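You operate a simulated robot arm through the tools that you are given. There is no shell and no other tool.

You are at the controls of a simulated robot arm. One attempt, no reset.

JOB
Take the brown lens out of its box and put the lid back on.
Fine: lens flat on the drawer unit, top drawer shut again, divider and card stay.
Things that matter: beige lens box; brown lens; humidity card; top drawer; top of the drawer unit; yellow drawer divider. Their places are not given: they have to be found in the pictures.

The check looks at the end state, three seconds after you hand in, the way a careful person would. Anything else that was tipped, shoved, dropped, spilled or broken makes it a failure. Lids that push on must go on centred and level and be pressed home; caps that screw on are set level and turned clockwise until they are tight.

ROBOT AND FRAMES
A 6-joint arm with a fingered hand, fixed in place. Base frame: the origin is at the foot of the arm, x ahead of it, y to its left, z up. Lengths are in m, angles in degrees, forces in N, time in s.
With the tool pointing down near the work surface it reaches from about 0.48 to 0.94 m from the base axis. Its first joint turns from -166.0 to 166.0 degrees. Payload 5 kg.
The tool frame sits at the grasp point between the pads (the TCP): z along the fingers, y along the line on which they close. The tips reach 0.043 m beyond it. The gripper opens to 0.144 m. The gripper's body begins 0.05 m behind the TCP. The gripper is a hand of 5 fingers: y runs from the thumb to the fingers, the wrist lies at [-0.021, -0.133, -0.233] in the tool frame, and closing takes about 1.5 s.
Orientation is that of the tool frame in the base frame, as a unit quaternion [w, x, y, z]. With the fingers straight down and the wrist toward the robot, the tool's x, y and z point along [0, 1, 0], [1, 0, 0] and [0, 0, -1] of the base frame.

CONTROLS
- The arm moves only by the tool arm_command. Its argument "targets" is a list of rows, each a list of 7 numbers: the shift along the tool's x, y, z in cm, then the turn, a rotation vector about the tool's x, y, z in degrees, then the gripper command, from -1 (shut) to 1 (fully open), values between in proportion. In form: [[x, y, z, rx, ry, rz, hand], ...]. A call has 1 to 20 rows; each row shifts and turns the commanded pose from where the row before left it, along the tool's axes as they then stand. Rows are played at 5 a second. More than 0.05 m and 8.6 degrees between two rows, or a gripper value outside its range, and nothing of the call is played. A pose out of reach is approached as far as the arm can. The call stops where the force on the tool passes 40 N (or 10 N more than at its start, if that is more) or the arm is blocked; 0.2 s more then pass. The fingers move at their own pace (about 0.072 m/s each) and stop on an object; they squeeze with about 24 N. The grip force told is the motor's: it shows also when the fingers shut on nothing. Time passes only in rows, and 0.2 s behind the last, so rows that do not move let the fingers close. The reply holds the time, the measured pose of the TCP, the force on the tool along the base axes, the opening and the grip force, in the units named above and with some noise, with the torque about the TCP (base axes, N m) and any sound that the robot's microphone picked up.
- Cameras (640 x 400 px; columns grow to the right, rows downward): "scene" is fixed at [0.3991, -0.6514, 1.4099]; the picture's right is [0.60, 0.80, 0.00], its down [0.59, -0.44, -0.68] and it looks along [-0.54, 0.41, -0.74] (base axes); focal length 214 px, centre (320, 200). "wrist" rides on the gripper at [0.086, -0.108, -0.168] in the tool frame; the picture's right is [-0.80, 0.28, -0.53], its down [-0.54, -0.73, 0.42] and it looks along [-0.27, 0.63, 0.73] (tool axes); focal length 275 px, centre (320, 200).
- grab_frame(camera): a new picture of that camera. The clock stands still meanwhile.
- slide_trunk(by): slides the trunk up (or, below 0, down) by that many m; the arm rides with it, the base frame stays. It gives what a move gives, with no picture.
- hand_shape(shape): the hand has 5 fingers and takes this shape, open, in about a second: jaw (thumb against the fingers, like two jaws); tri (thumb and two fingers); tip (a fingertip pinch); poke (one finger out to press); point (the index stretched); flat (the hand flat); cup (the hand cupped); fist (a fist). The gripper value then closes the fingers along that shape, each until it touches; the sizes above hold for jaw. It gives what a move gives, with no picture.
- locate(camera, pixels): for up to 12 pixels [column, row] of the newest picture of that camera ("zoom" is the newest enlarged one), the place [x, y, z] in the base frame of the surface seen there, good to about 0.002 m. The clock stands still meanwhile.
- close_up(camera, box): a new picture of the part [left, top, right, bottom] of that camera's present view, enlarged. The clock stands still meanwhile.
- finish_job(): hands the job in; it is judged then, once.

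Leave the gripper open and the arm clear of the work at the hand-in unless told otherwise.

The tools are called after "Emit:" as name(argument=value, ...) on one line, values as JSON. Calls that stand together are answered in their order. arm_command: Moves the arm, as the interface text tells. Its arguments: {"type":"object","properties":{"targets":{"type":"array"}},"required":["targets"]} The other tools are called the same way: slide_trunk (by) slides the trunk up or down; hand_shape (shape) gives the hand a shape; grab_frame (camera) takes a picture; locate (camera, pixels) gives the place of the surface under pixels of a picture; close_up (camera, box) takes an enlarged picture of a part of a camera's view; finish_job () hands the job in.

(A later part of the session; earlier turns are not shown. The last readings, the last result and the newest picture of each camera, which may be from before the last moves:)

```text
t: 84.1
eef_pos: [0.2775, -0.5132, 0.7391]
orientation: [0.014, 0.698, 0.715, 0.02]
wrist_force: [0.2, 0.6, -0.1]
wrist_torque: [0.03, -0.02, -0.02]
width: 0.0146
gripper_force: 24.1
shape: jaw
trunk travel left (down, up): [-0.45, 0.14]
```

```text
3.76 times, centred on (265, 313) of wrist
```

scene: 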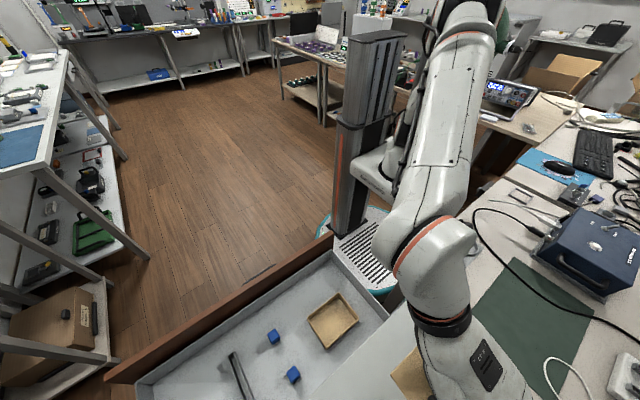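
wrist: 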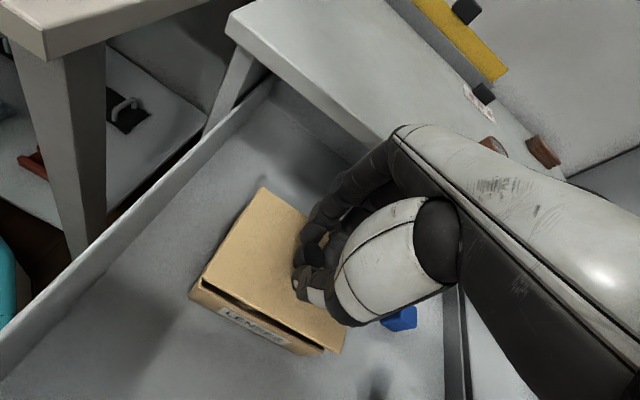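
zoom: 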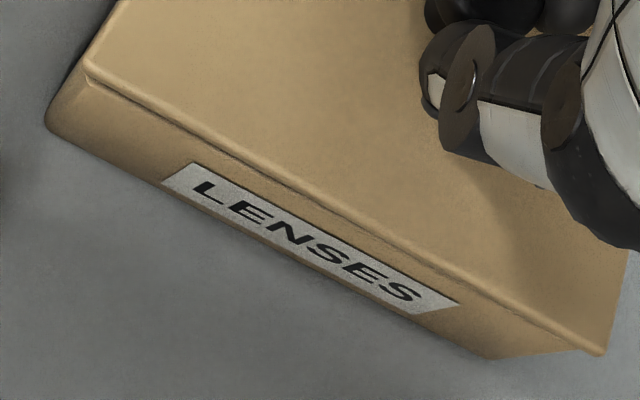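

Still no load reading. Two more 1 mm steps.

Emit:
arm_command(targets=[[0, 0, 0.1, 0, 0, 0, -1], [0, 0, 0.1, 0, 0, 0, -1], [0, 0, 0, 0, 0, 0, -1]])

Emit:
close_up(camera="wrist", box=[180, 260, 350, 366])

```text
t: 84.9
eef_pos: [0.278, -0.5135, 0.7384]
orientation: [0.014, 0.697, 0.716, 0.02]
wrist_force: [-1.2, 1.1, 10.5]
wrist_torque: [0.01, -0.02, 0.02]
width: 0.0149
gripper_force: 24.1
shape: jaw
trunk travel left (down, up): [-0.45, 0.14]
heard: snap
```

```text
3.76 times, centred on (265, 313) of wrist
```

zoom: 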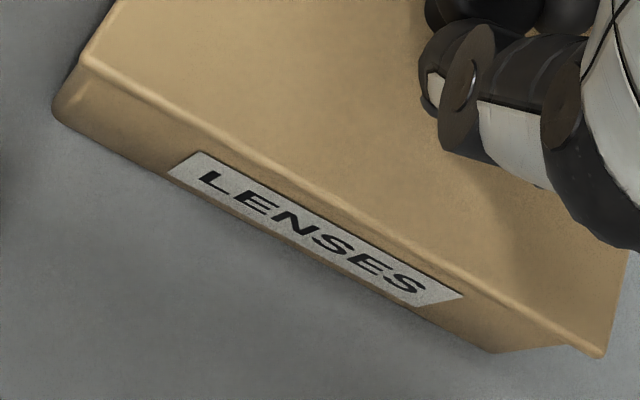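

Snap heard with 10.5 N. The lid seems to have seated. I'll press about 1 mm more to be sure it's home, and look.

Emit:
arm_command(targets=[[0, 0, 0.1, 0, 0, 0, -1], [0, 0, 0, 0, 0, 0, -1]])

Emit:
close_up(camera="wrist", box=[180, 260, 350, 366])

Emit:
close_up(camera="wrist", box=[180, 265, 236, 300])

Emit:
close_up(camera="wrist", box=[300, 330, 356, 365])

```text
t: 85.5
eef_pos: [0.2782, -0.5148, 0.7378]
orientation: [0.015, 0.697, 0.717, 0.02]
wrist_force: [-1.5, 0.8, 20.7]
wrist_torque: [0.07, -0.03, 0.02]
width: 0.0152
gripper_force: 24.2
shape: jaw
trunk travel left (down, up): [-0.45, 0.14]
```

```text
3.76 times, centred on (265, 313) of wrist
```

zoom: 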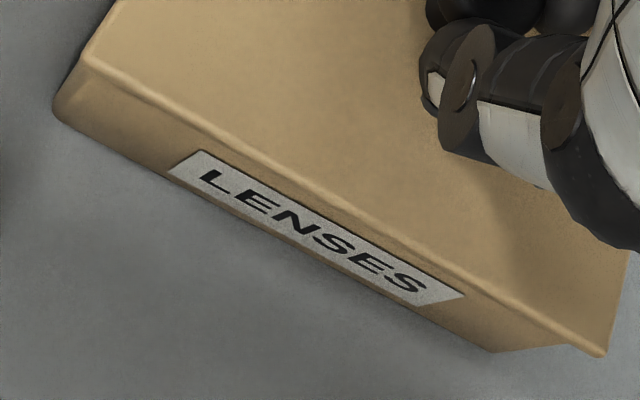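

```text
11.43 times, centred on (208, 282) of wrist
```

zoom: 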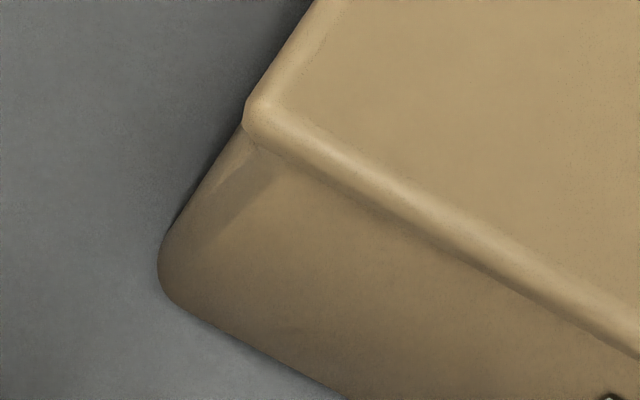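

```text
11.43 times, centred on (328, 348) of wrist
```

zoom: 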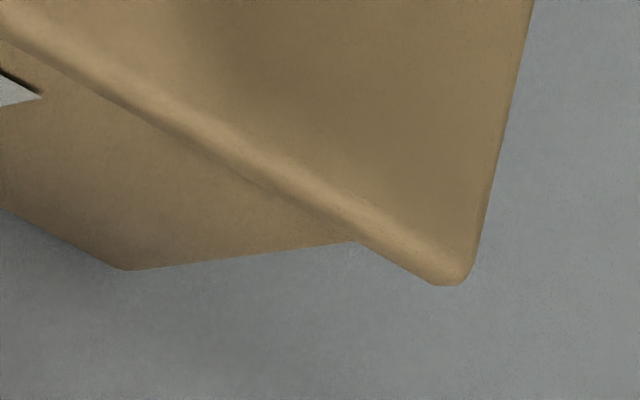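

The lid is down, but I want to check centring along y: locate the box's front-right vertical edge and the lid's corner in this zoom.

Emit:
locate(camera="zoom", pixels=[[335, 238], [350, 240], [300, 240], [200, 255], [135, 262], [440, 270], [465, 250], [480, 200], [420, 255], [380, 240]])

Emit:
close_up(camera="scene", box=[300, 285, 370, 355])

Emit:
locate(camera="zoom", pixels=[[470, 190], [440, 140], [460, 195], [165, 175], [160, 190], [180, 215], [265, 340], [275, 365], [290, 350], [300, 355]])

```text
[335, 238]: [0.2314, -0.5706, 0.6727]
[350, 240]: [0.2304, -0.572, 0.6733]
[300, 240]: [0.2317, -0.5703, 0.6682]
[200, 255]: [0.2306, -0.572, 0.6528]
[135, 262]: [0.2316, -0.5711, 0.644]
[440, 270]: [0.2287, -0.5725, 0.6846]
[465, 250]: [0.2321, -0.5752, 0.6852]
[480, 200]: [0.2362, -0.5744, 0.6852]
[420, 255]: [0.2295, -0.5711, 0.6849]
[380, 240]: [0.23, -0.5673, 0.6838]
```

```text
5.71 times, centred on (335, 320) of scene
```

zoom: 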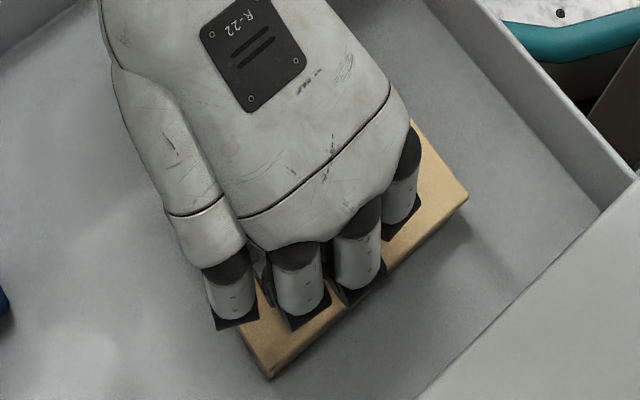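

```text
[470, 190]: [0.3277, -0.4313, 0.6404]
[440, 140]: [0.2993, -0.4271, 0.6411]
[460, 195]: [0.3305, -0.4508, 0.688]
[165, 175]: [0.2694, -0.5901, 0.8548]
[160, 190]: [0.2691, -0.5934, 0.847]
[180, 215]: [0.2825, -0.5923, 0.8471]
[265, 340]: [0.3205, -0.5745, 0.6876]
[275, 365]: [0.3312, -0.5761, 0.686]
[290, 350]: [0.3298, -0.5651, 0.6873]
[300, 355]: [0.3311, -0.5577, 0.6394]
```

The lid's corners read about 2–3 mm beyond the box at -y and flush at +y. I'll ease the pressing force, release the knob and rise, then inspect from the scene camera.

Emit:
arm_command(targets=[[0, 0, -0.15, 0, 0, 0, -1], [0, 0, 0, 0, 0, 0, -0.5], [0, 0, 0, 0, 0, 0, -0.1], [0, 0, 0, 0, 0, 0, -0.1], [0, 0, 0, 0, 0, 0, -0.1], [0, 0, -1.5, 0, 0, 0, -0.1], [0, 0, -3, 0, 0, 0, -0.1], [0, 0, -4, 0, 0, 0, -0.1], [0, 0, -4, 0, 0, 0, -0.1]])

Emit:
grab_frame(camera="wrist")

Emit:
close_up(camera="wrist", box=[170, 220, 320, 350])

```text
t: 87.5
eef_pos: [0.271, -0.5175, 0.8611]
orientation: [0.012, 0.698, 0.716, 0.022]
wrist_force: [-0.8, 1.4, 0.0]
wrist_torque: [0.0, 0.0, 0.01]
width: 0.0645
gripper_force: 0.0
shape: jaw
trunk travel left (down, up): [-0.45, 0.14]
```

```text
taken
```

wrist: 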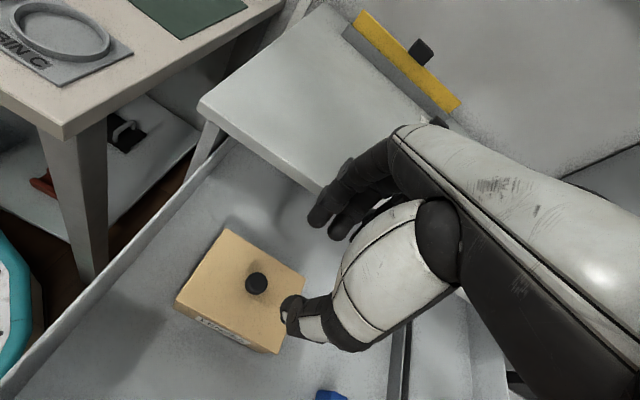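

```text
3.08 times, centred on (245, 285) of wrist
```

zoom: 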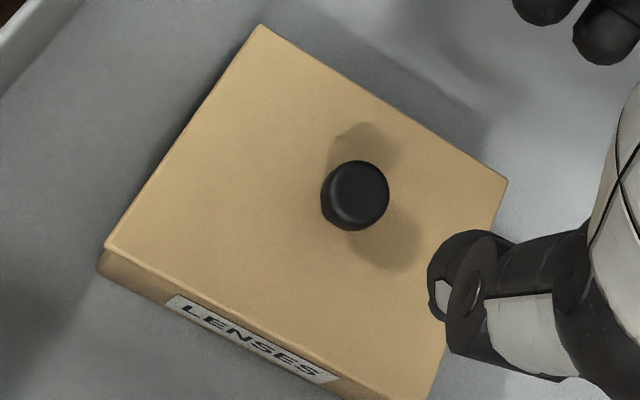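

Released. I'll undo the small hand tilt, rise, and move back toward (0.06,-0.65,0.93) so the scene camera can see the whole box.

Emit:
arm_command(targets=[[0, 0, -3, 2.6, -0.6, 1.5, -0.1], [0, 0, -4, 0, 0, 0, -0.1], [-2.17, -3.5, 0, 0, 0, 0, -0.1], [-2.17, -3.5, 0, 0, 0, 0, -0.1], [-2.17, -3.5, 0, 0, 0, 0, -0.1], [-2.17, -3.5, 0, 0, 0, 0, -0.1], [-2.17, -3.5, 0, 0, 0, 0, -0.1], [-2.17, -3.5, 0, 0, 0, 0, -0.1], [0, 0, 0, 0, 0, 0, -0.1]])

Emit:
close_up(camera="scene", box=[300, 285, 380, 355])

Emit:
locate(camera="zoom", pixels=[[315, 40], [137, 183], [242, 355], [425, 187], [240, 372], [430, 200], [283, 170]])

Emit:
grab_frame(camera="wrist")

```text
t: 89.5
eef_pos: [0.0598, -0.6472, 0.9313]
orientation: [0.0, 0.707, 0.707, 0.001]
wrist_force: [0.3, -0.9, 0.1]
wrist_torque: [0.04, -0.04, 0.01]
width: 0.0647
gripper_force: 0.0
shape: jaw
trunk travel left (down, up): [-0.45, 0.14]
```

```text
5.71 times, centred on (340, 320) of scene
```

zoom: 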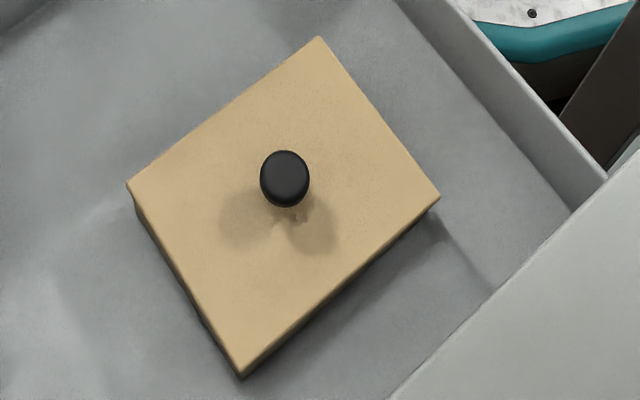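

```text
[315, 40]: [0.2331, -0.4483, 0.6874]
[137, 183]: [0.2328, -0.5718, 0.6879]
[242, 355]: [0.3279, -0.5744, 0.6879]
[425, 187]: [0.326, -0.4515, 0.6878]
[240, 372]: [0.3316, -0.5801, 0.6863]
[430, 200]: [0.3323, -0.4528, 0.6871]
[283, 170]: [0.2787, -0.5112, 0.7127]
```

```text
taken
```

wrist: 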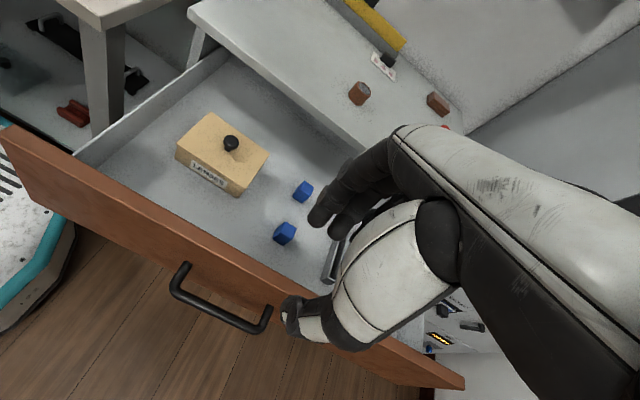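

Seen from the scene, the lid is on and level (z 0.687 at all corners). I'll compare the fit with the original closed look in the wrist view and locate front faces and edges.

Emit:
close_up(camera="wrist", box=[160, 100, 280, 210])

Emit:
locate(camera="zoom", pixels=[[160, 195], [180, 235], [330, 315], [360, 345], [160, 172], [200, 200], [300, 255], [380, 305], [415, 330], [430, 290], [470, 225], [400, 345]])

```text
3.64 times, centred on (220, 155) of wrist
```

zoom: 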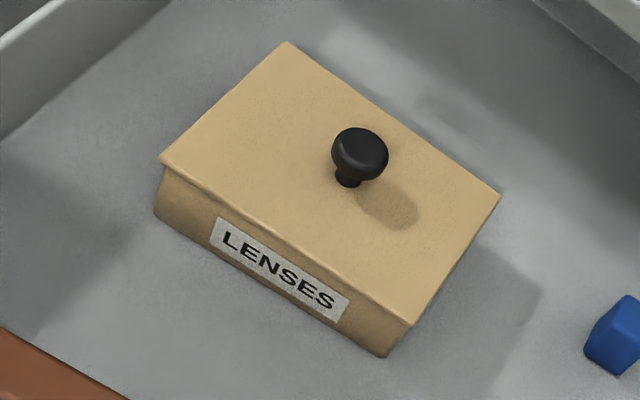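

```text
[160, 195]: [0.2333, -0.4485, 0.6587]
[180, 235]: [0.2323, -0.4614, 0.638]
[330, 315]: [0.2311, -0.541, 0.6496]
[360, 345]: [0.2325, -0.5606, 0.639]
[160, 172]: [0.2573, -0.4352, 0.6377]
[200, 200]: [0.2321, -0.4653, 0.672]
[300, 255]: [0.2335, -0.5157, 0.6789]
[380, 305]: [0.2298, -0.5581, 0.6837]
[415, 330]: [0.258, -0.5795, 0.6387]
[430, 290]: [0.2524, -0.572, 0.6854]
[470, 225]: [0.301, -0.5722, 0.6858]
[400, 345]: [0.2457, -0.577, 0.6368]
```

I'll zoom hard at the scene view's left, bottom and right lid corners to compare the overhang on the visible -y and +x faces.

Emit:
close_up(camera="scene", box=[298, 310, 322, 325])

Emit:
locate(camera="zoom", pixels=[[210, 200], [240, 230], [300, 330], [250, 260], [225, 260], [240, 290], [215, 235], [280, 340]])

Emit:
close_up(camera="scene", box=[314, 339, 338, 354])

Emit:
locate(camera="zoom", pixels=[[300, 250], [310, 270], [320, 290], [335, 280], [290, 260], [345, 262], [360, 260], [400, 215], [410, 225], [280, 270]])

Emit:
close_up(camera="scene", box=[346, 310, 370, 325])

Emit:
locate(camera="zoom", pixels=[[390, 230], [370, 250], [380, 265], [330, 310], [340, 300], [300, 330], [395, 245], [350, 285]])

```text
16.00 times, centred on (310, 318) of scene
```

zoom: 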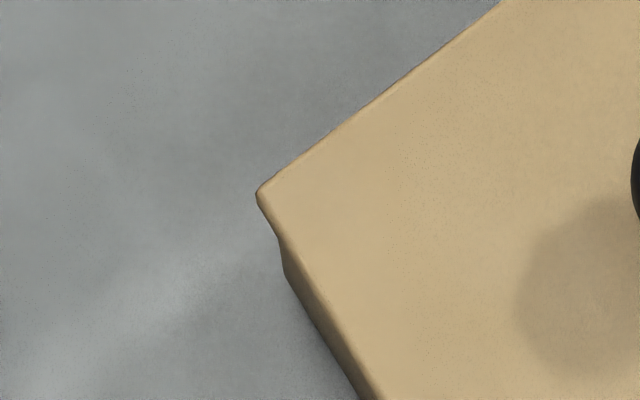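

```text
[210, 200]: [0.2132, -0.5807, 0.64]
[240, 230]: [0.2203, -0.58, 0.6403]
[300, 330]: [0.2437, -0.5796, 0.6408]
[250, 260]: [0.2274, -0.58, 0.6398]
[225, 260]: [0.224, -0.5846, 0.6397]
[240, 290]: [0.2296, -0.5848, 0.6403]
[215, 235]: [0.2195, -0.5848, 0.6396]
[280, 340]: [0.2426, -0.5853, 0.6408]
```

```text
16.00 times, centred on (326, 346) of scene
```

zoom: 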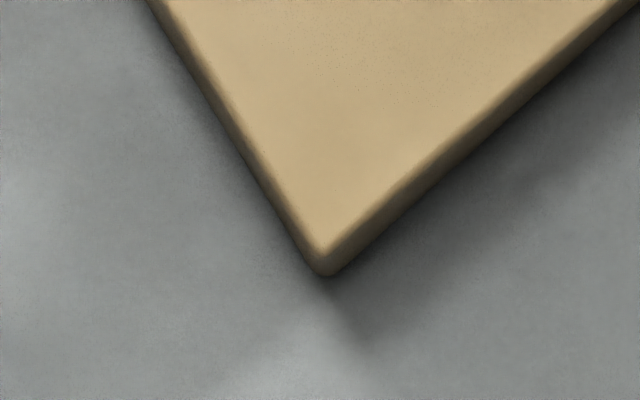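

```text
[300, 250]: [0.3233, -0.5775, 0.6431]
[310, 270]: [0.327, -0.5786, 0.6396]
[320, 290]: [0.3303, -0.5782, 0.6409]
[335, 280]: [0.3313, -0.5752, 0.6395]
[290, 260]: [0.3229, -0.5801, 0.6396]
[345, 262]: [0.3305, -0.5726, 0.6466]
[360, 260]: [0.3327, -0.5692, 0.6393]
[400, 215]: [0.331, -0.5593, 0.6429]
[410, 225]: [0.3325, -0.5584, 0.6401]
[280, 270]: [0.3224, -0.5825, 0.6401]
```

```text
16.00 times, centred on (358, 318) of scene
```

zoom: 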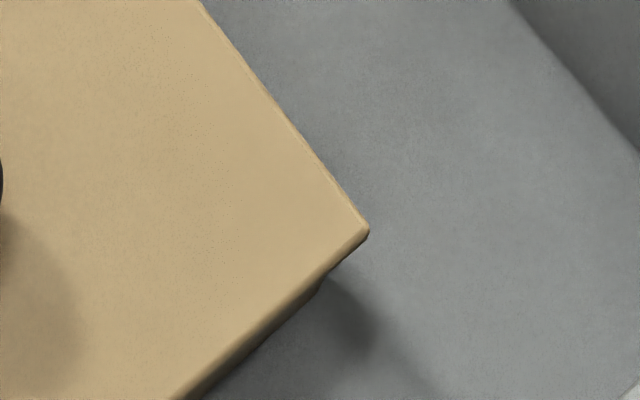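

```text
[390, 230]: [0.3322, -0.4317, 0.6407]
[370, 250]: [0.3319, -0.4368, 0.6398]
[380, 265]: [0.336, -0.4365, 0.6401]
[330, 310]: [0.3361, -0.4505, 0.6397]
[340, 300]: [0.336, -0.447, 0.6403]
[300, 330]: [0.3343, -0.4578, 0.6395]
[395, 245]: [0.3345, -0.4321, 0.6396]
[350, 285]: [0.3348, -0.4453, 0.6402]
```

The left-corner look matches the original. To verify centring from the +y side, I'll move the hand to about (0.15,-0.46,0.95) for a view of that face.

Emit:
arm_command(targets=[[3.74, 1.8, -0.4, 0, 0, 0, -0.1], [3.74, 1.8, -0.4, 0, 0, 0, -0.1], [3.74, 1.8, -0.4, 0, 0, 0, -0.1], [3.74, 1.8, -0.4, 0, 0, 0, -0.1], [3.74, 1.8, -0.4, 0, 0, 0, -0.1], [0, 0, 0, 0, 0, 0, -0.1]])

Emit:
grab_frame(camera="wrist")

```text
t: 90.9
eef_pos: [0.1498, -0.4606, 0.9526]
orientation: [0.001, 0.707, 0.707, 0.0]
wrist_force: [0.7, -0.2, 0.4]
wrist_torque: [-0.03, 0.0, -0.01]
width: 0.0649
gripper_force: 0.0
shape: jaw
trunk travel left (down, up): [-0.45, 0.14]
```

```text
taken
```

wrist: 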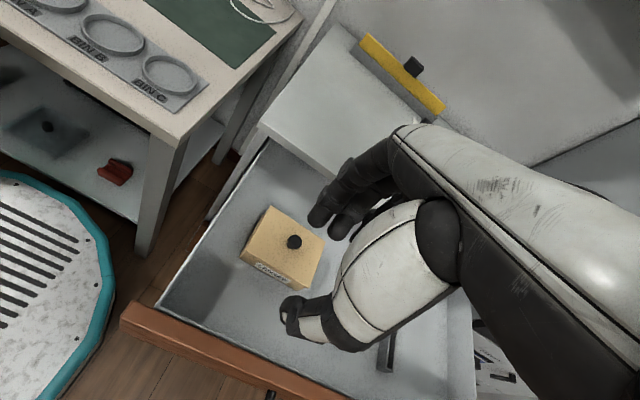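

Emit:
close_up(camera="wrist", box=[230, 195, 335, 300])

Emit:
close_up(camera="wrist", box=[234, 232, 266, 267])

Emit:
locate(camera="zoom", pixels=[[250, 120], [240, 150], [215, 215], [290, 240], [200, 260], [350, 270], [270, 195], [350, 235], [205, 290], [320, 100]])

```text
3.81 times, centred on (282, 248) of wrist
```

zoom: 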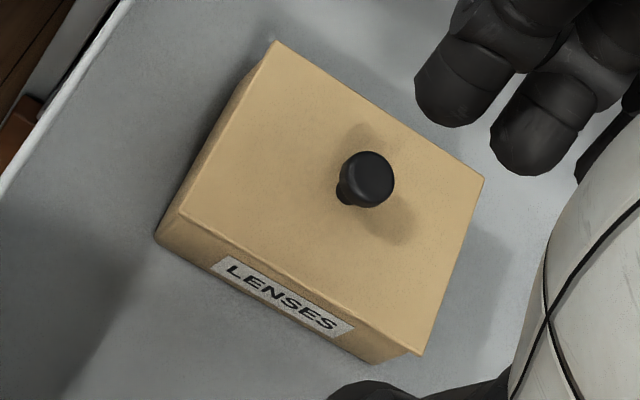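

```text
11.43 times, centred on (250, 250) of wrist
```

zoom: 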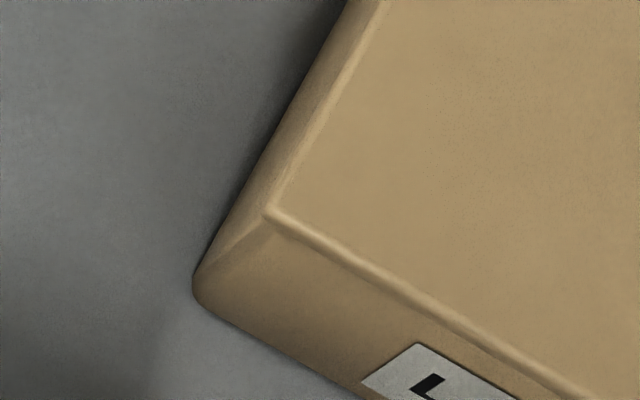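

```text
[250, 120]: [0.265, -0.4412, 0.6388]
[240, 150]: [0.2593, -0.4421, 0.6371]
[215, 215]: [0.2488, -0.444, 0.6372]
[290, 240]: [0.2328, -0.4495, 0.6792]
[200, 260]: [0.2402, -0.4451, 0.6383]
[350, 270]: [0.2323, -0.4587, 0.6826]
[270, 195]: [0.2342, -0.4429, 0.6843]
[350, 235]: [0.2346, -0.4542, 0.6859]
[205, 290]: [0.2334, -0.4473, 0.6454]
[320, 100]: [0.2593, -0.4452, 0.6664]
```

Lid: y from -0.4425 to -0.575. Box: -0.445 to -0.572. So it's centred within about 1 mm, level, and at its original height. Now to close the drawer. I'll move back over the panel near (0.068,-0.651) and measure the panel.

Emit:
arm_command(targets=[[-3.8, -1.64, 0, 0, 0, 0, -0.1], [-3.8, -1.64, 0, 0, 0, 0, -0.1], [-3.8, -1.64, 0, 0, 0, 0, -0.1], [-3.8, -1.64, 0, 0, 0, 0, -0.1], [-3.8, -1.64, 0, 0, 0, 0, -0.1], [0, 0, 3, 0, 0, 0, -0.1], [0, 0, 2, 0, 0, 0, -0.1], [0, 0, 0, 0, 0, 0, -0.1]])

Emit:
grab_frame(camera="wrist")

Emit:
close_up(camera="scene", box=[200, 230, 360, 350])

```text
t: 92.7
eef_pos: [0.0685, -0.6496, 0.9002]
orientation: [0.0, 0.707, 0.707, 0.001]
wrist_force: [-0.1, -0.4, -0.3]
wrist_torque: [0.05, 0.01, 0.0]
width: 0.0647
gripper_force: 0.1
shape: jaw
trunk travel left (down, up): [-0.45, 0.14]
```

```text
taken
```

wrist: 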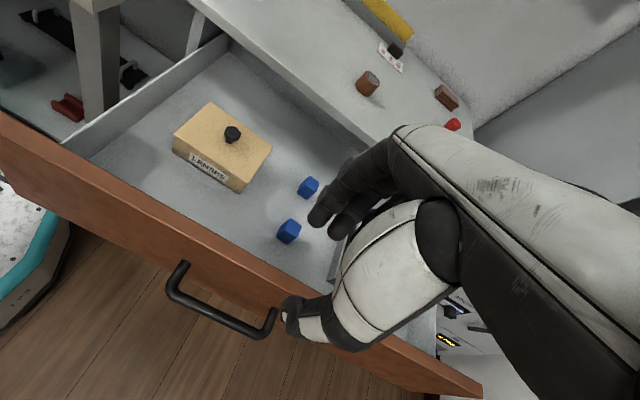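

```text
3.33 times, centred on (280, 290) of scene
```

zoom: 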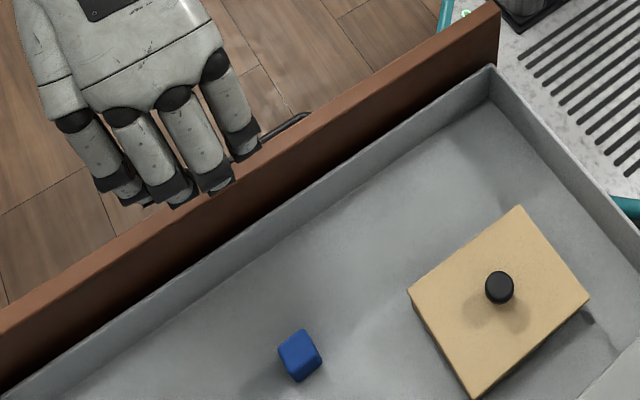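

I'll locate the panel's top edge points in this zoom.

Emit:
locate(camera="zoom", pixels=[[330, 130], [335, 140], [340, 150], [400, 80], [250, 185], [255, 200], [100, 265], [105, 275], [300, 118]])

```text
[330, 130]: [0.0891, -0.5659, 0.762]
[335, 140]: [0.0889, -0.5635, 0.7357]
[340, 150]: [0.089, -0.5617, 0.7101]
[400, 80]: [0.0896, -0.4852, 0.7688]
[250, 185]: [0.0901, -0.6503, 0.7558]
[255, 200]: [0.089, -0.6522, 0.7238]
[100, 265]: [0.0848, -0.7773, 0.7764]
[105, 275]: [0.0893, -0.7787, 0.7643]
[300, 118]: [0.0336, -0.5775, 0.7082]
```

The panel's inner face is x=0.089 and its centre about 0.080. I'll shift +1.1 cm, lower to z≈0.785 and grip its top edge.

Emit:
arm_command(targets=[[0, 1.1, 0, 0, 0, 0, -0.1], [0, 0, 4, 0, 0, 0, -0.1], [0, 0, 4, 0, 0, 0, -0.1], [0, 0, 2.3, 0, 0, 0, -0.1], [0, 0, 1.2, 0, 0, 0, -0.1], [0, 0, 0, 0, 0, 0, -0.5], [0, 0, 0, 0, 0, 0, -1], [0, 0, 0, 0, 0, 0, -1], [0, 0, 0, 0, 0, 0, -1], [0, 0, 0, 0, 0, 0, -1], [0, 0, 0, 0, 0, 0, -1]])

Emit:
grab_frame(camera="wrist")

```text
t: 95.1
eef_pos: [0.0814, -0.6491, 0.785]
orientation: [0.001, 0.708, 0.707, 0.0]
wrist_force: [-0.7, -1.2, -3.3]
wrist_torque: [-0.05, 0.03, 0.2]
width: 0.0155
gripper_force: 24.6
shape: jaw
trunk travel left (down, up): [-0.45, 0.14]
```

```text
taken
```

wrist: 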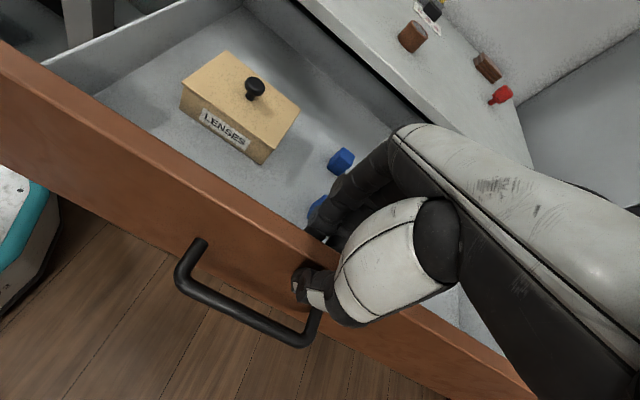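

Gripping the panel (width 0.0155). I'll push slowly +x about 14 cm.

Emit:
arm_command(targets=[[0, 0.4, 0, 0, 0, 0, -1], [0, 0.8, 0, 0, 0, 0, -1], [0, 1.2, 0, 0, 0, 0, -1], [0, 1.2, 0, 0, 0, 0, -1], [0, 1.2, 0, 0, 0, 0, -1], [0, 1.2, 0, 0, 0, 0, -1], [0, 1.2, 0, 0, 0, 0, -1], [0, 1.2, 0, 0, 0, 0, -1], [0, 1.2, 0, 0, 0, 0, -1], [0, 1.2, 0, 0, 0, 0, -1], [0, 1.2, 0, 0, 0, 0, -1], [0, 1.2, 0, 0, 0, 0, -1], [0, 0.8, 0, 0, 0, 0, -1], [0, 0.4, 0, 0, 0, 0, -1]])

Emit:
grab_frame(camera="scene")

Emit:
grab_frame(camera="wrist")

```text
t: 98.1
eef_pos: [0.225, -0.6485, 0.7864]
orientation: [0.0, 0.707, 0.707, 0.001]
wrist_force: [-2.6, -4.1, -22.0]
wrist_torque: [0.02, 0.07, 0.18]
width: 0.0149
gripper_force: 24.0
shape: jaw
trunk travel left (down, up): [-0.45, 0.14]
```

```text
taken
```

scene: 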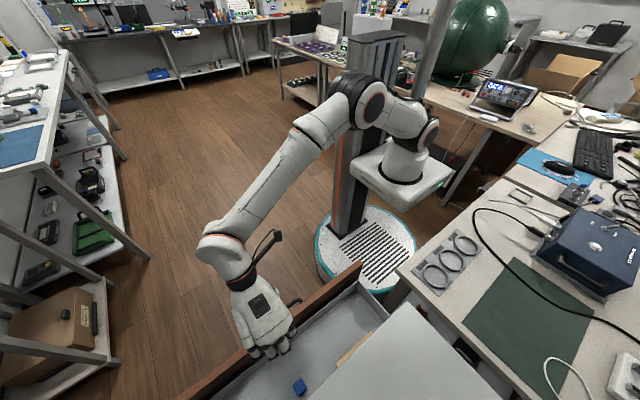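

```text
taken
```

wrist: 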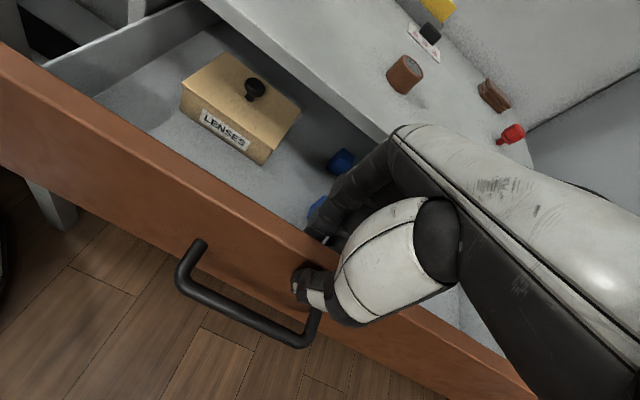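

The drawer is two-thirds closed. I'll release, rise, and move in front of the handle for the final push with the tilted grip used at the start.

Emit:
arm_command(targets=[[0, 0, 0.1, 0, 0, 0, -0.6], [0, 0, 0, 0, 0, 0, -0.1], [0, 0, 0, 0, 0, 0, -0.1], [0, 0, 0, 0, 0, 0, -0.1], [0, 0, -3, 0, 0, 0, -0.1], [0, 0, -4, 0, 0, 0, -0.1], [0, 0, -4, 0, 0, 0, -0.1], [0, 0, -4, 0, 0, 0, -0.1], [0, -4, 0, 0, 0, 0, -0.2], [0, -4, 0, 0, 0, 0, -0.2], [0, -4, 0, 0, 0, 0, -0.3], [0, -4, 0, 0, 0, 0, -0.3]])

Emit:
grab_frame(camera="wrist")

Emit:
close_up(camera="scene", box=[200, 250, 400, 400])

```text
t: 100.7
eef_pos: [0.0625, -0.65, 0.9381]
orientation: [0.0, 0.707, 0.707, 0.001]
wrist_force: [-0.2, 0.1, 0.2]
wrist_torque: [-0.01, 0.06, 0.05]
width: 0.0506
gripper_force: 0.0
shape: jaw
trunk travel left (down, up): [-0.45, 0.14]
```

```text
taken
```

wrist: 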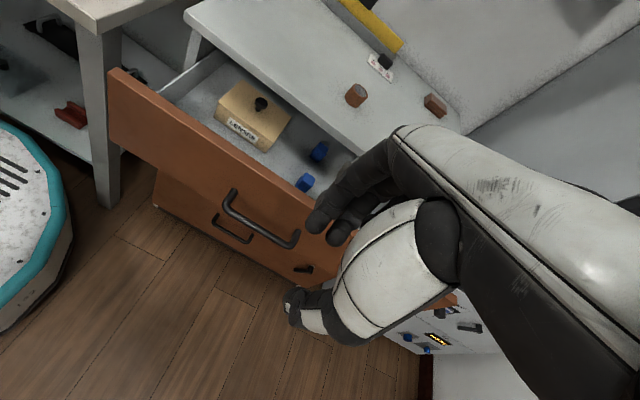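

```text
2.67 times, centred on (300, 325) of scene
```

zoom: 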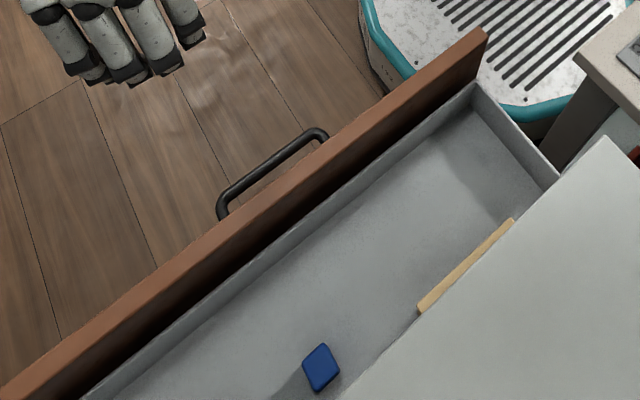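

I'll locate the handle bar in this zoom.

Emit:
locate(camera="zoom", pixels=[[270, 165], [250, 180], [290, 150], [262, 170], [300, 143], [240, 187], [400, 95], [300, 165]])

Emit:
close_up(camera="scene", box=[270, 290, 330, 335])

Emit:
locate(camera="zoom", pixels=[[320, 140], [310, 130], [330, 125], [270, 175], [300, 150], [345, 115], [290, 160], [315, 148]])

```text
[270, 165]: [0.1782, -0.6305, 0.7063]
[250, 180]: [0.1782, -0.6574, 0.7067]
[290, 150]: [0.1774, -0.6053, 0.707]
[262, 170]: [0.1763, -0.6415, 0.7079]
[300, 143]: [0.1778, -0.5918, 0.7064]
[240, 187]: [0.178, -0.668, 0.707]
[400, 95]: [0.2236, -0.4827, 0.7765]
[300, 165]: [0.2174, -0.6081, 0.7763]
```

```text
8.89 times, centred on (300, 312) of scene
```

zoom: 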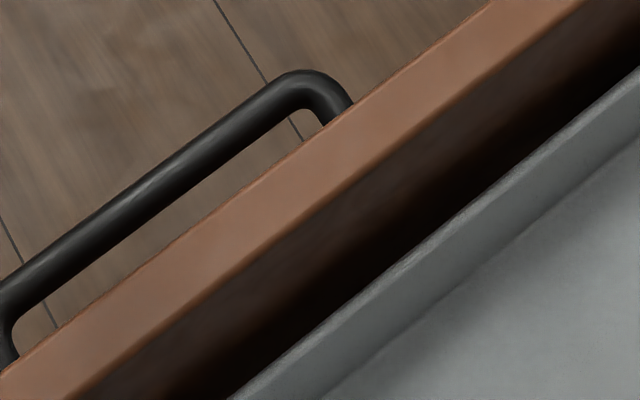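

```text
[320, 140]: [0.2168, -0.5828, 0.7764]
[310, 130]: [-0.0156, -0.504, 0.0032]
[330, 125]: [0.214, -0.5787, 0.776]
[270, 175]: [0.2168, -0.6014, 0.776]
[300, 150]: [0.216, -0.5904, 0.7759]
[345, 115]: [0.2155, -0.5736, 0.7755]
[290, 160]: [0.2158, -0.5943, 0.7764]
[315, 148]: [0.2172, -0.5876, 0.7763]
```

The bar is at x≈0.178, so the drawer is 17 cm open. I'll tilt the tool 45° at (0.092,-0.643,0.938), descend to the same relative pre-grasp, and check.

Emit:
arm_command(targets=[[0.7, 2.95, 0, 0, 0, 0, -0.3], [0, 0, 0, -7.5, 0, 0, -0.3], [0, 0, 0, -7.5, 0, 0, -0.3], [0, 0, 0, -7.5, 0, 0, -0.3], [0, 0, 0, -7.5, 0, 0, -0.3], [0, 0, 0, -7.5, 0, 0, -0.3], [0, 0, 0, -7.5, 0, 0, -0.3], [0, -2.7, 2.7, 0, 0, 0, -0.3], [0, -2.7, 2.7, 0, 0, 0, -0.3], [0, -2.7, 2.7, 0, 0, 0, -0.3], [0, -2.7, 2.7, 0, 0, 0, -0.3], [0, 0, 0, 0, 0, 0, -0.3]])

Emit:
grab_frame(camera="wrist")

```text
t: 103.3
eef_pos: [0.094, -0.6501, 0.7858]
orientation: [0.269, 0.654, 0.652, 0.272]
wrist_force: [-0.3, -0.1, -0.5]
wrist_torque: [0.03, -0.03, -0.01]
width: 0.0508
gripper_force: 0.1
shape: jaw
out of reach, approached as far as the arm can: row 10, 11
trunk travel left (down, up): [-0.45, 0.14]
```

```text
taken
```

wrist: 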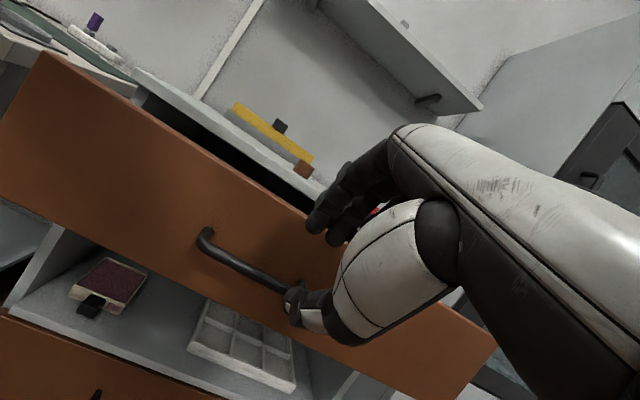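

I'm at the pre-grasp. Same approach as before: 7 cm along the fingers, then check.

Emit:
arm_command(targets=[[0, -0.25, 2, 0, 0, 0, -0.3], [0, -0.35, 2, 0, 0, 0, -0.3], [0, 0, 1.5, 0, 0, 0, -0.3], [0, 0, 1.5, 0, 0, 0, -0.3], [0, 0, 0, 0, 0, 0, -0.3]])

Emit:
grab_frame(camera="wrist")

Emit:
close_up(camera="scene", box=[220, 260, 340, 350])

```text
t: 104.5
eef_pos: [0.1389, -0.6482, 0.7291]
orientation: [0.272, 0.653, 0.653, 0.271]
wrist_force: [0.6, 0.9, 0.5]
wrist_torque: [-0.04, 0.0, -0.01]
width: 0.0506
gripper_force: 0.0
shape: jaw
trunk travel left (down, up): [-0.45, 0.14]
```

```text
taken
```

wrist: 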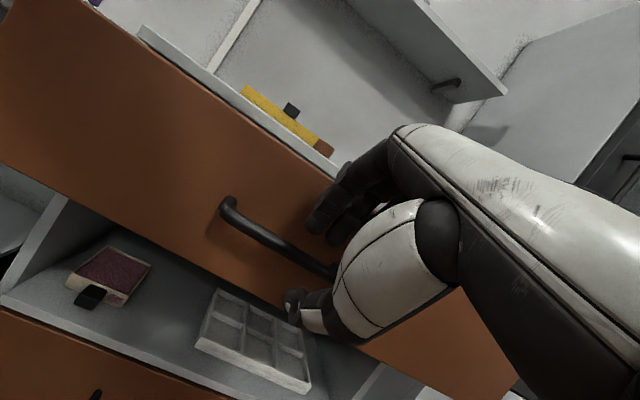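

```text
4.44 times, centred on (280, 305) of scene
```

zoom: 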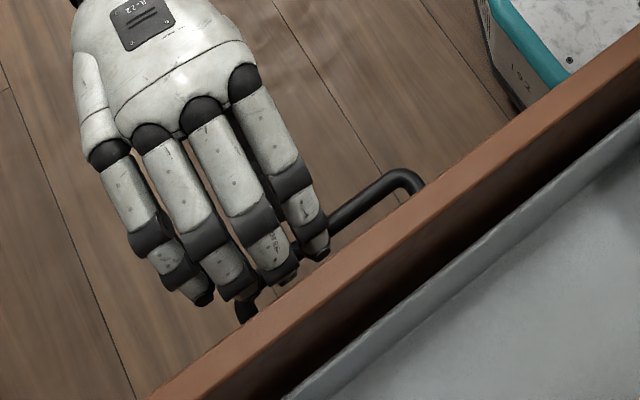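

The geometry is the same as at the first grip. I'll advance 1.8 cm and close.

Emit:
arm_command(targets=[[0, 0.1, 0.9, 0, 0, 0, -0.3], [0, 0.1, 0.9, 0, 0, 0, -0.3], [0, 0, 0, 0, 0, 0, -0.7], [0, 0, 0, 0, 0, 0, -1], [0, 0, 0, 0, 0, 0, -1], [0, 0, 0, 0, 0, 0, -1], [0, 0, 0, 0, 0, 0, -1], [0, 0, 0, 0, 0, 0, -1]])

Emit:
grab_frame(camera="wrist")

```text
t: 106.3
eef_pos: [0.1546, -0.6492, 0.7183]
orientation: [0.271, 0.653, 0.653, 0.272]
wrist_force: [1.8, -0.6, -0.9]
wrist_torque: [-0.19, -0.11, 0.02]
width: 0.0079
gripper_force: 23.6
shape: jaw
trunk travel left (down, up): [-0.45, 0.14]
```

```text
taken
```

wrist: 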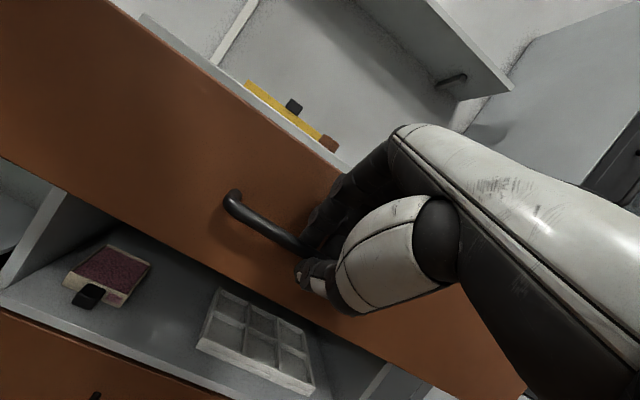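

Gripping the handle. I'll push along +x, 14.4 cm smoothly first.

Emit:
arm_command(targets=[[0, 0.28, 0.28, 0, 0, 0, -1], [0, 0.57, 0.57, 0, 0, 0, -1], [0, 0.85, 0.85, 0, 0, 0, -1], [0, 0.85, 0.85, 0, 0, 0, -1], [0, 0.85, 0.85, 0, 0, 0, -1], [0, 0.85, 0.85, 0, 0, 0, -1], [0, 0.85, 0.85, 0, 0, 0, -1], [0, 0.85, 0.85, 0, 0, 0, -1], [0, 0.85, 0.85, 0, 0, 0, -1], [0, 0.85, 0.85, 0, 0, 0, -1], [0, 0.85, 0.85, 0, 0, 0, -1], [0, 0.85, 0.85, 0, 0, 0, -1], [0, 0.57, 0.57, 0, 0, 0, -1], [0, 0.28, 0.28, 0, 0, 0, -1]])

Emit:
grab_frame(camera="scene")

Emit:
grab_frame(camera="wrist")

```text
t: 109.3
eef_pos: [0.2989, -0.6488, 0.7195]
orientation: [0.271, 0.653, 0.653, 0.271]
wrist_force: [-2.1, -2.0, -6.1]
wrist_torque: [-0.12, 0.17, 0.0]
width: 0.0074
gripper_force: 24.5
shape: jaw
trunk travel left (down, up): [-0.45, 0.14]
```

```text
taken
```

scene: 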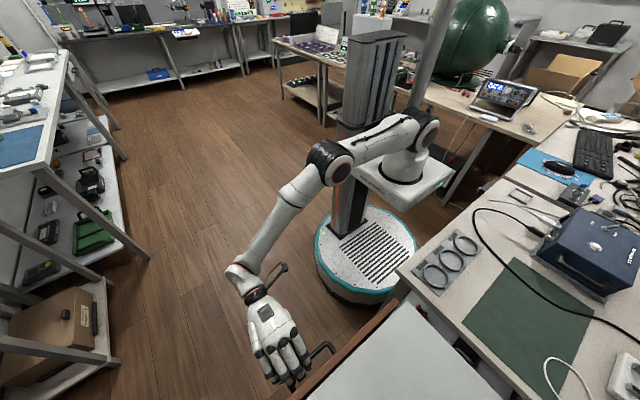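

```text
taken
```

wrist: 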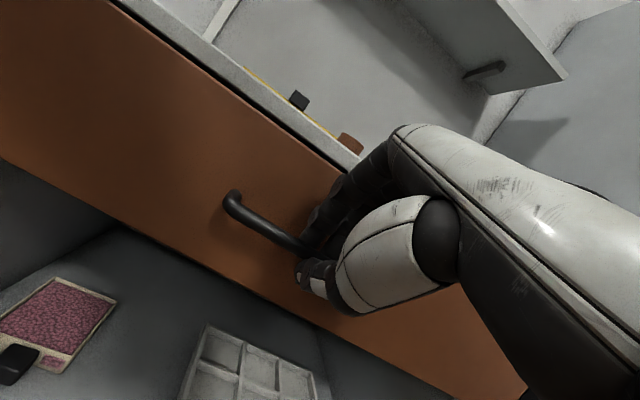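

About 2.6 cm remain. I'll push 2 cm gently.

Emit:
arm_command(targets=[[0, 0.35, 0.35, 0, 0, 0, -1], [0, 0.35, 0.35, 0, 0, 0, -1], [0, 0.35, 0.35, 0, 0, 0, -1], [0, 0.35, 0.35, 0, 0, 0, -1], [0, 0, 0, 0, 0, 0, -1]])

Emit:
close_up(camera="scene", box=[280, 280, 420, 400])

```text
t: 110.5
eef_pos: [0.3189, -0.6478, 0.7201]
orientation: [0.272, 0.653, 0.653, 0.271]
wrist_force: [-1.8, 1.5, -2.1]
wrist_torque: [-0.17, 0.01, 0.04]
width: 0.0077
gripper_force: 23.9
shape: jaw
trunk travel left (down, up): [-0.45, 0.14]
```

```text
3.33 times, centred on (350, 340) of scene
```

zoom: 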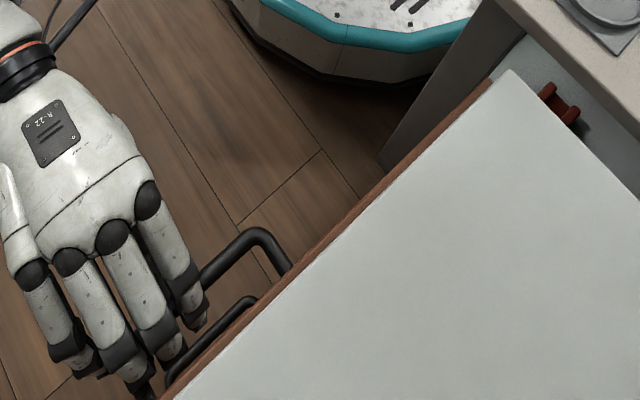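

A strip of panel is still visible, about 6 mm open. I'll push in 2 mm steps until it resists.

Emit:
arm_command(targets=[[0, 0.14, 0.14, 0, 0, 0, -1], [0, 0.14, 0.14, 0, 0, 0, -1], [0, 0.14, 0.14, 0, 0, 0, -1], [0, 0, 0, 0, 0, 0, -1]])

Emit:
close_up(camera="scene", box=[280, 280, 420, 400])

```text
t: 111.5
eef_pos: [0.324, -0.6476, 0.7193]
orientation: [0.271, 0.653, 0.653, 0.271]
wrist_force: [-2.1, -2.6, -2.2]
wrist_torque: [-0.24, 0.02, -0.06]
width: 0.0079
gripper_force: 24.1
shape: jaw
trunk travel left (down, up): [-0.45, 0.14]
```

```text
3.33 times, centred on (350, 340) of scene
```

zoom: 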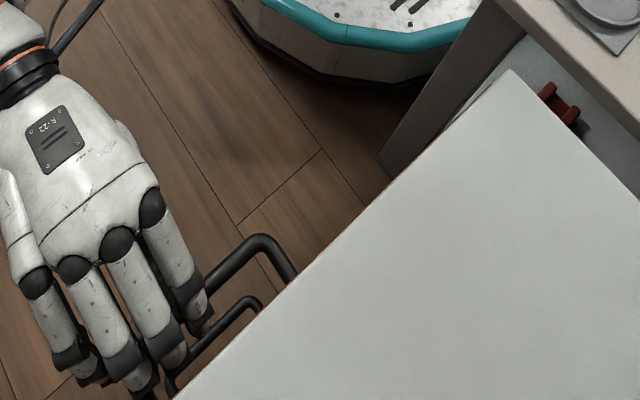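

Nearly flush, and no stop felt yet. A few more 2 mm steps.

Emit:
arm_command(targets=[[0, 0.14, 0.14, 0, 0, 0, -1], [0, 0.14, 0.14, 0, 0, 0, -1], [0, 0, 0, 0, 0, 0, -1]])

Emit:
close_up(camera="scene", box=[280, 280, 420, 400])

```text
t: 112.3
eef_pos: [0.3275, -0.6469, 0.7184]
orientation: [0.271, 0.653, 0.653, 0.271]
wrist_force: [-3.2, -3.7, -2.4]
wrist_torque: [-0.2, 0.09, -0.09]
width: 0.008
gripper_force: 23.7
shape: jaw
trunk travel left (down, up): [-0.45, 0.14]
```

```text
3.33 times, centred on (350, 340) of scene
```

zoom: 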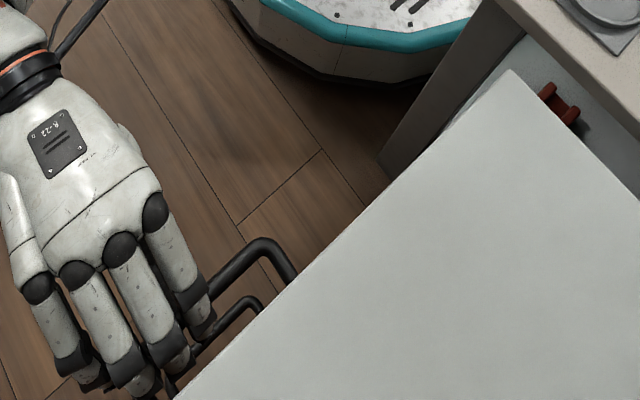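

Emit:
arm_command(targets=[[0, 0.14, 0.14, 0, 0, 0, -1], [0, 0.14, 0.14, 0, 0, 0, -1], [0, 0, 0, 0, 0, 0, -1]])

Emit:
close_up(camera="wrist", box=[80, 0, 400, 260])

```text
t: 113.1
eef_pos: [0.3314, -0.6485, 0.7184]
orientation: [0.271, 0.653, 0.654, 0.271]
wrist_force: [-10.5, 0.7, -0.4]
wrist_torque: [-0.24, 0.14, -0.03]
width: 0.0079
gripper_force: 23.4
shape: jaw
trunk travel left (down, up): [-0.45, 0.14]
```

```text
1.54 times, centred on (240, 130) of wrist
```

zoom: 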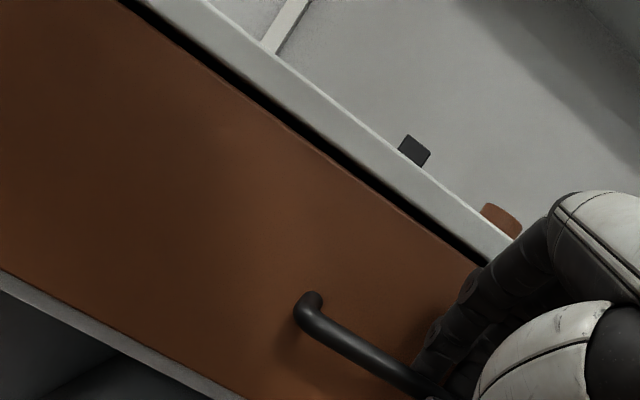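

Resistance has risen to 10 N. One more 2 mm step to confirm it's the stop.

Emit:
arm_command(targets=[[0, 0.14, 0.14, 0, 0, 0, -1], [0, 0, 0, 0, 0, 0, -1]])

Emit:
locate(camera="zoom", pixels=[[200, 150], [100, 100], [400, 280], [320, 320], [330, 120], [250, 60]])

```text
t: 113.7
eef_pos: [0.3321, -0.648, 0.7189]
orientation: [0.271, 0.653, 0.653, 0.271]
wrist_force: [-18.8, 2.8, -0.1]
wrist_torque: [-0.18, 0.33, -0.04]
width: 0.0081
gripper_force: 23.7
shape: jaw
trunk travel left (down, up): [-0.45, 0.14]
```

```text
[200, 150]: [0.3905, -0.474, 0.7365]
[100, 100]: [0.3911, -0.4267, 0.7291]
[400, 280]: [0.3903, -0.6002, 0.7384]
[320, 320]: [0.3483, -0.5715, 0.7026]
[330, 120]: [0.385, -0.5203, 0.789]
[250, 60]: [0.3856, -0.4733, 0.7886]
```

The panel front is at x=0.3905, the same as when it was originally shut, and the force climbs without motion, so the drawer is shut. I'll relax the push a little, open the fingers and back away along the finger axis.

Emit:
arm_command(targets=[[0, -0.17, -0.17, 0, 0, 0, -1], [0, 0, 0, 0, 0, 0, -1]])

```text
t: 114.3
eef_pos: [0.3311, -0.6489, 0.7181]
orientation: [0.272, 0.652, 0.653, 0.271]
wrist_force: [-7.0, -2.9, -0.9]
wrist_torque: [-0.2, 0.11, -0.13]
width: 0.0082
gripper_force: 24.0
shape: jaw
trunk travel left (down, up): [-0.45, 0.14]
```

Still -7 N (pressing lightly closed). I'll open gently to about 5 cm and withdraw along tool -z.

Emit:
arm_command(targets=[[0, -0.05, -0.05, 0, 0, 0, -0.7], [0, 0, 0, 0, 0, 0, -0.4], [0, 0, 0, 0, 0, 0, -0.35], [0, 0, 0, 0, 0, 0, -0.35]])

Emit:
close_up(camera="wrist", box=[180, 150, 400, 330])

```text
t: 115.3
eef_pos: [0.3306, -0.646, 0.7173]
orientation: [0.271, 0.653, 0.653, 0.271]
wrist_force: [-3.0, 0.9, -0.9]
wrist_torque: [0.01, 0.0, 0.0]
width: 0.0455
gripper_force: 0.1
shape: jaw
trunk travel left (down, up): [-0.45, 0.14]
```

```text
2.22 times, centred on (290, 240) of wrist
```

zoom: 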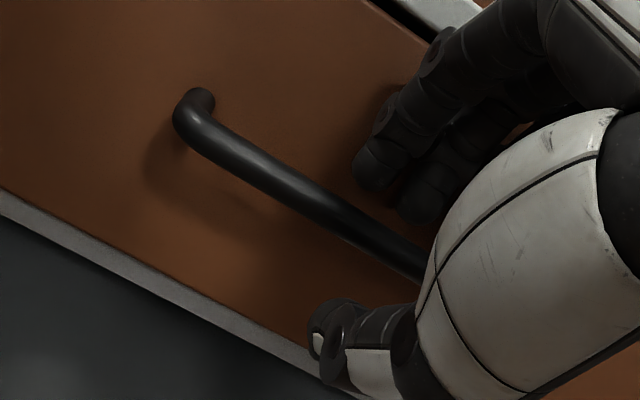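

The fingers are clear of the bar on both sides. Withdrawing along tool -z.

Emit:
arm_command(targets=[[0, 0, -0.7, 0, 0, 0, -0.35], [0, 0, -1.5, 0, 0, 0, -0.35], [0, 0, -2, 0, 0, 0, -0.35], [0, 0, -3, 0, 0, 0, -0.35], [0, 0, -4, 0, 0, 0, -0.35], [0, 0, -4, 0, 0, 0, -0.2], [0, 0, 0, 0, 0, 0, -0.2]])

Emit:
grab_frame(camera="wrist")

Emit:
close_up(camera="scene", box=[220, 240, 420, 400])

```text
t: 116.9
eef_pos: [0.2219, -0.6477, 0.8249]
orientation: [0.271, 0.652, 0.654, 0.272]
wrist_force: [-0.5, -0.2, 0.6]
wrist_torque: [-0.05, -0.01, -0.01]
width: 0.0572
gripper_force: 0.0
shape: jaw
trunk travel left (down, up): [-0.45, 0.14]
```

```text
taken
```

wrist: 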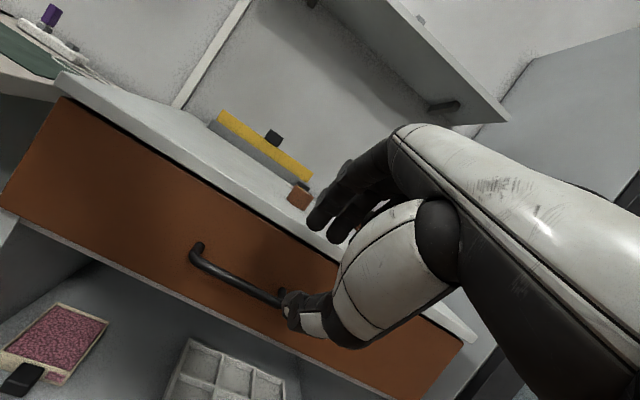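

```text
2.50 times, centred on (320, 320) of scene
```

zoom: 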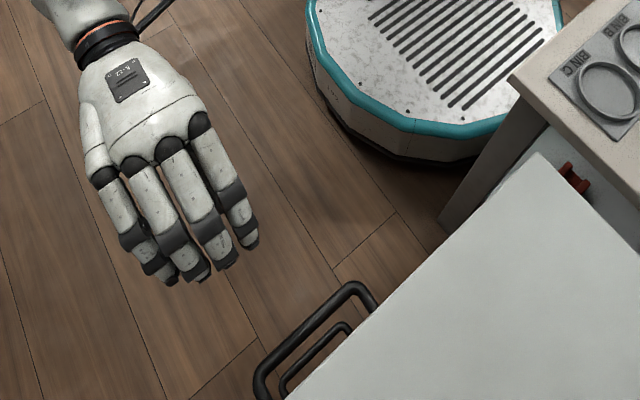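

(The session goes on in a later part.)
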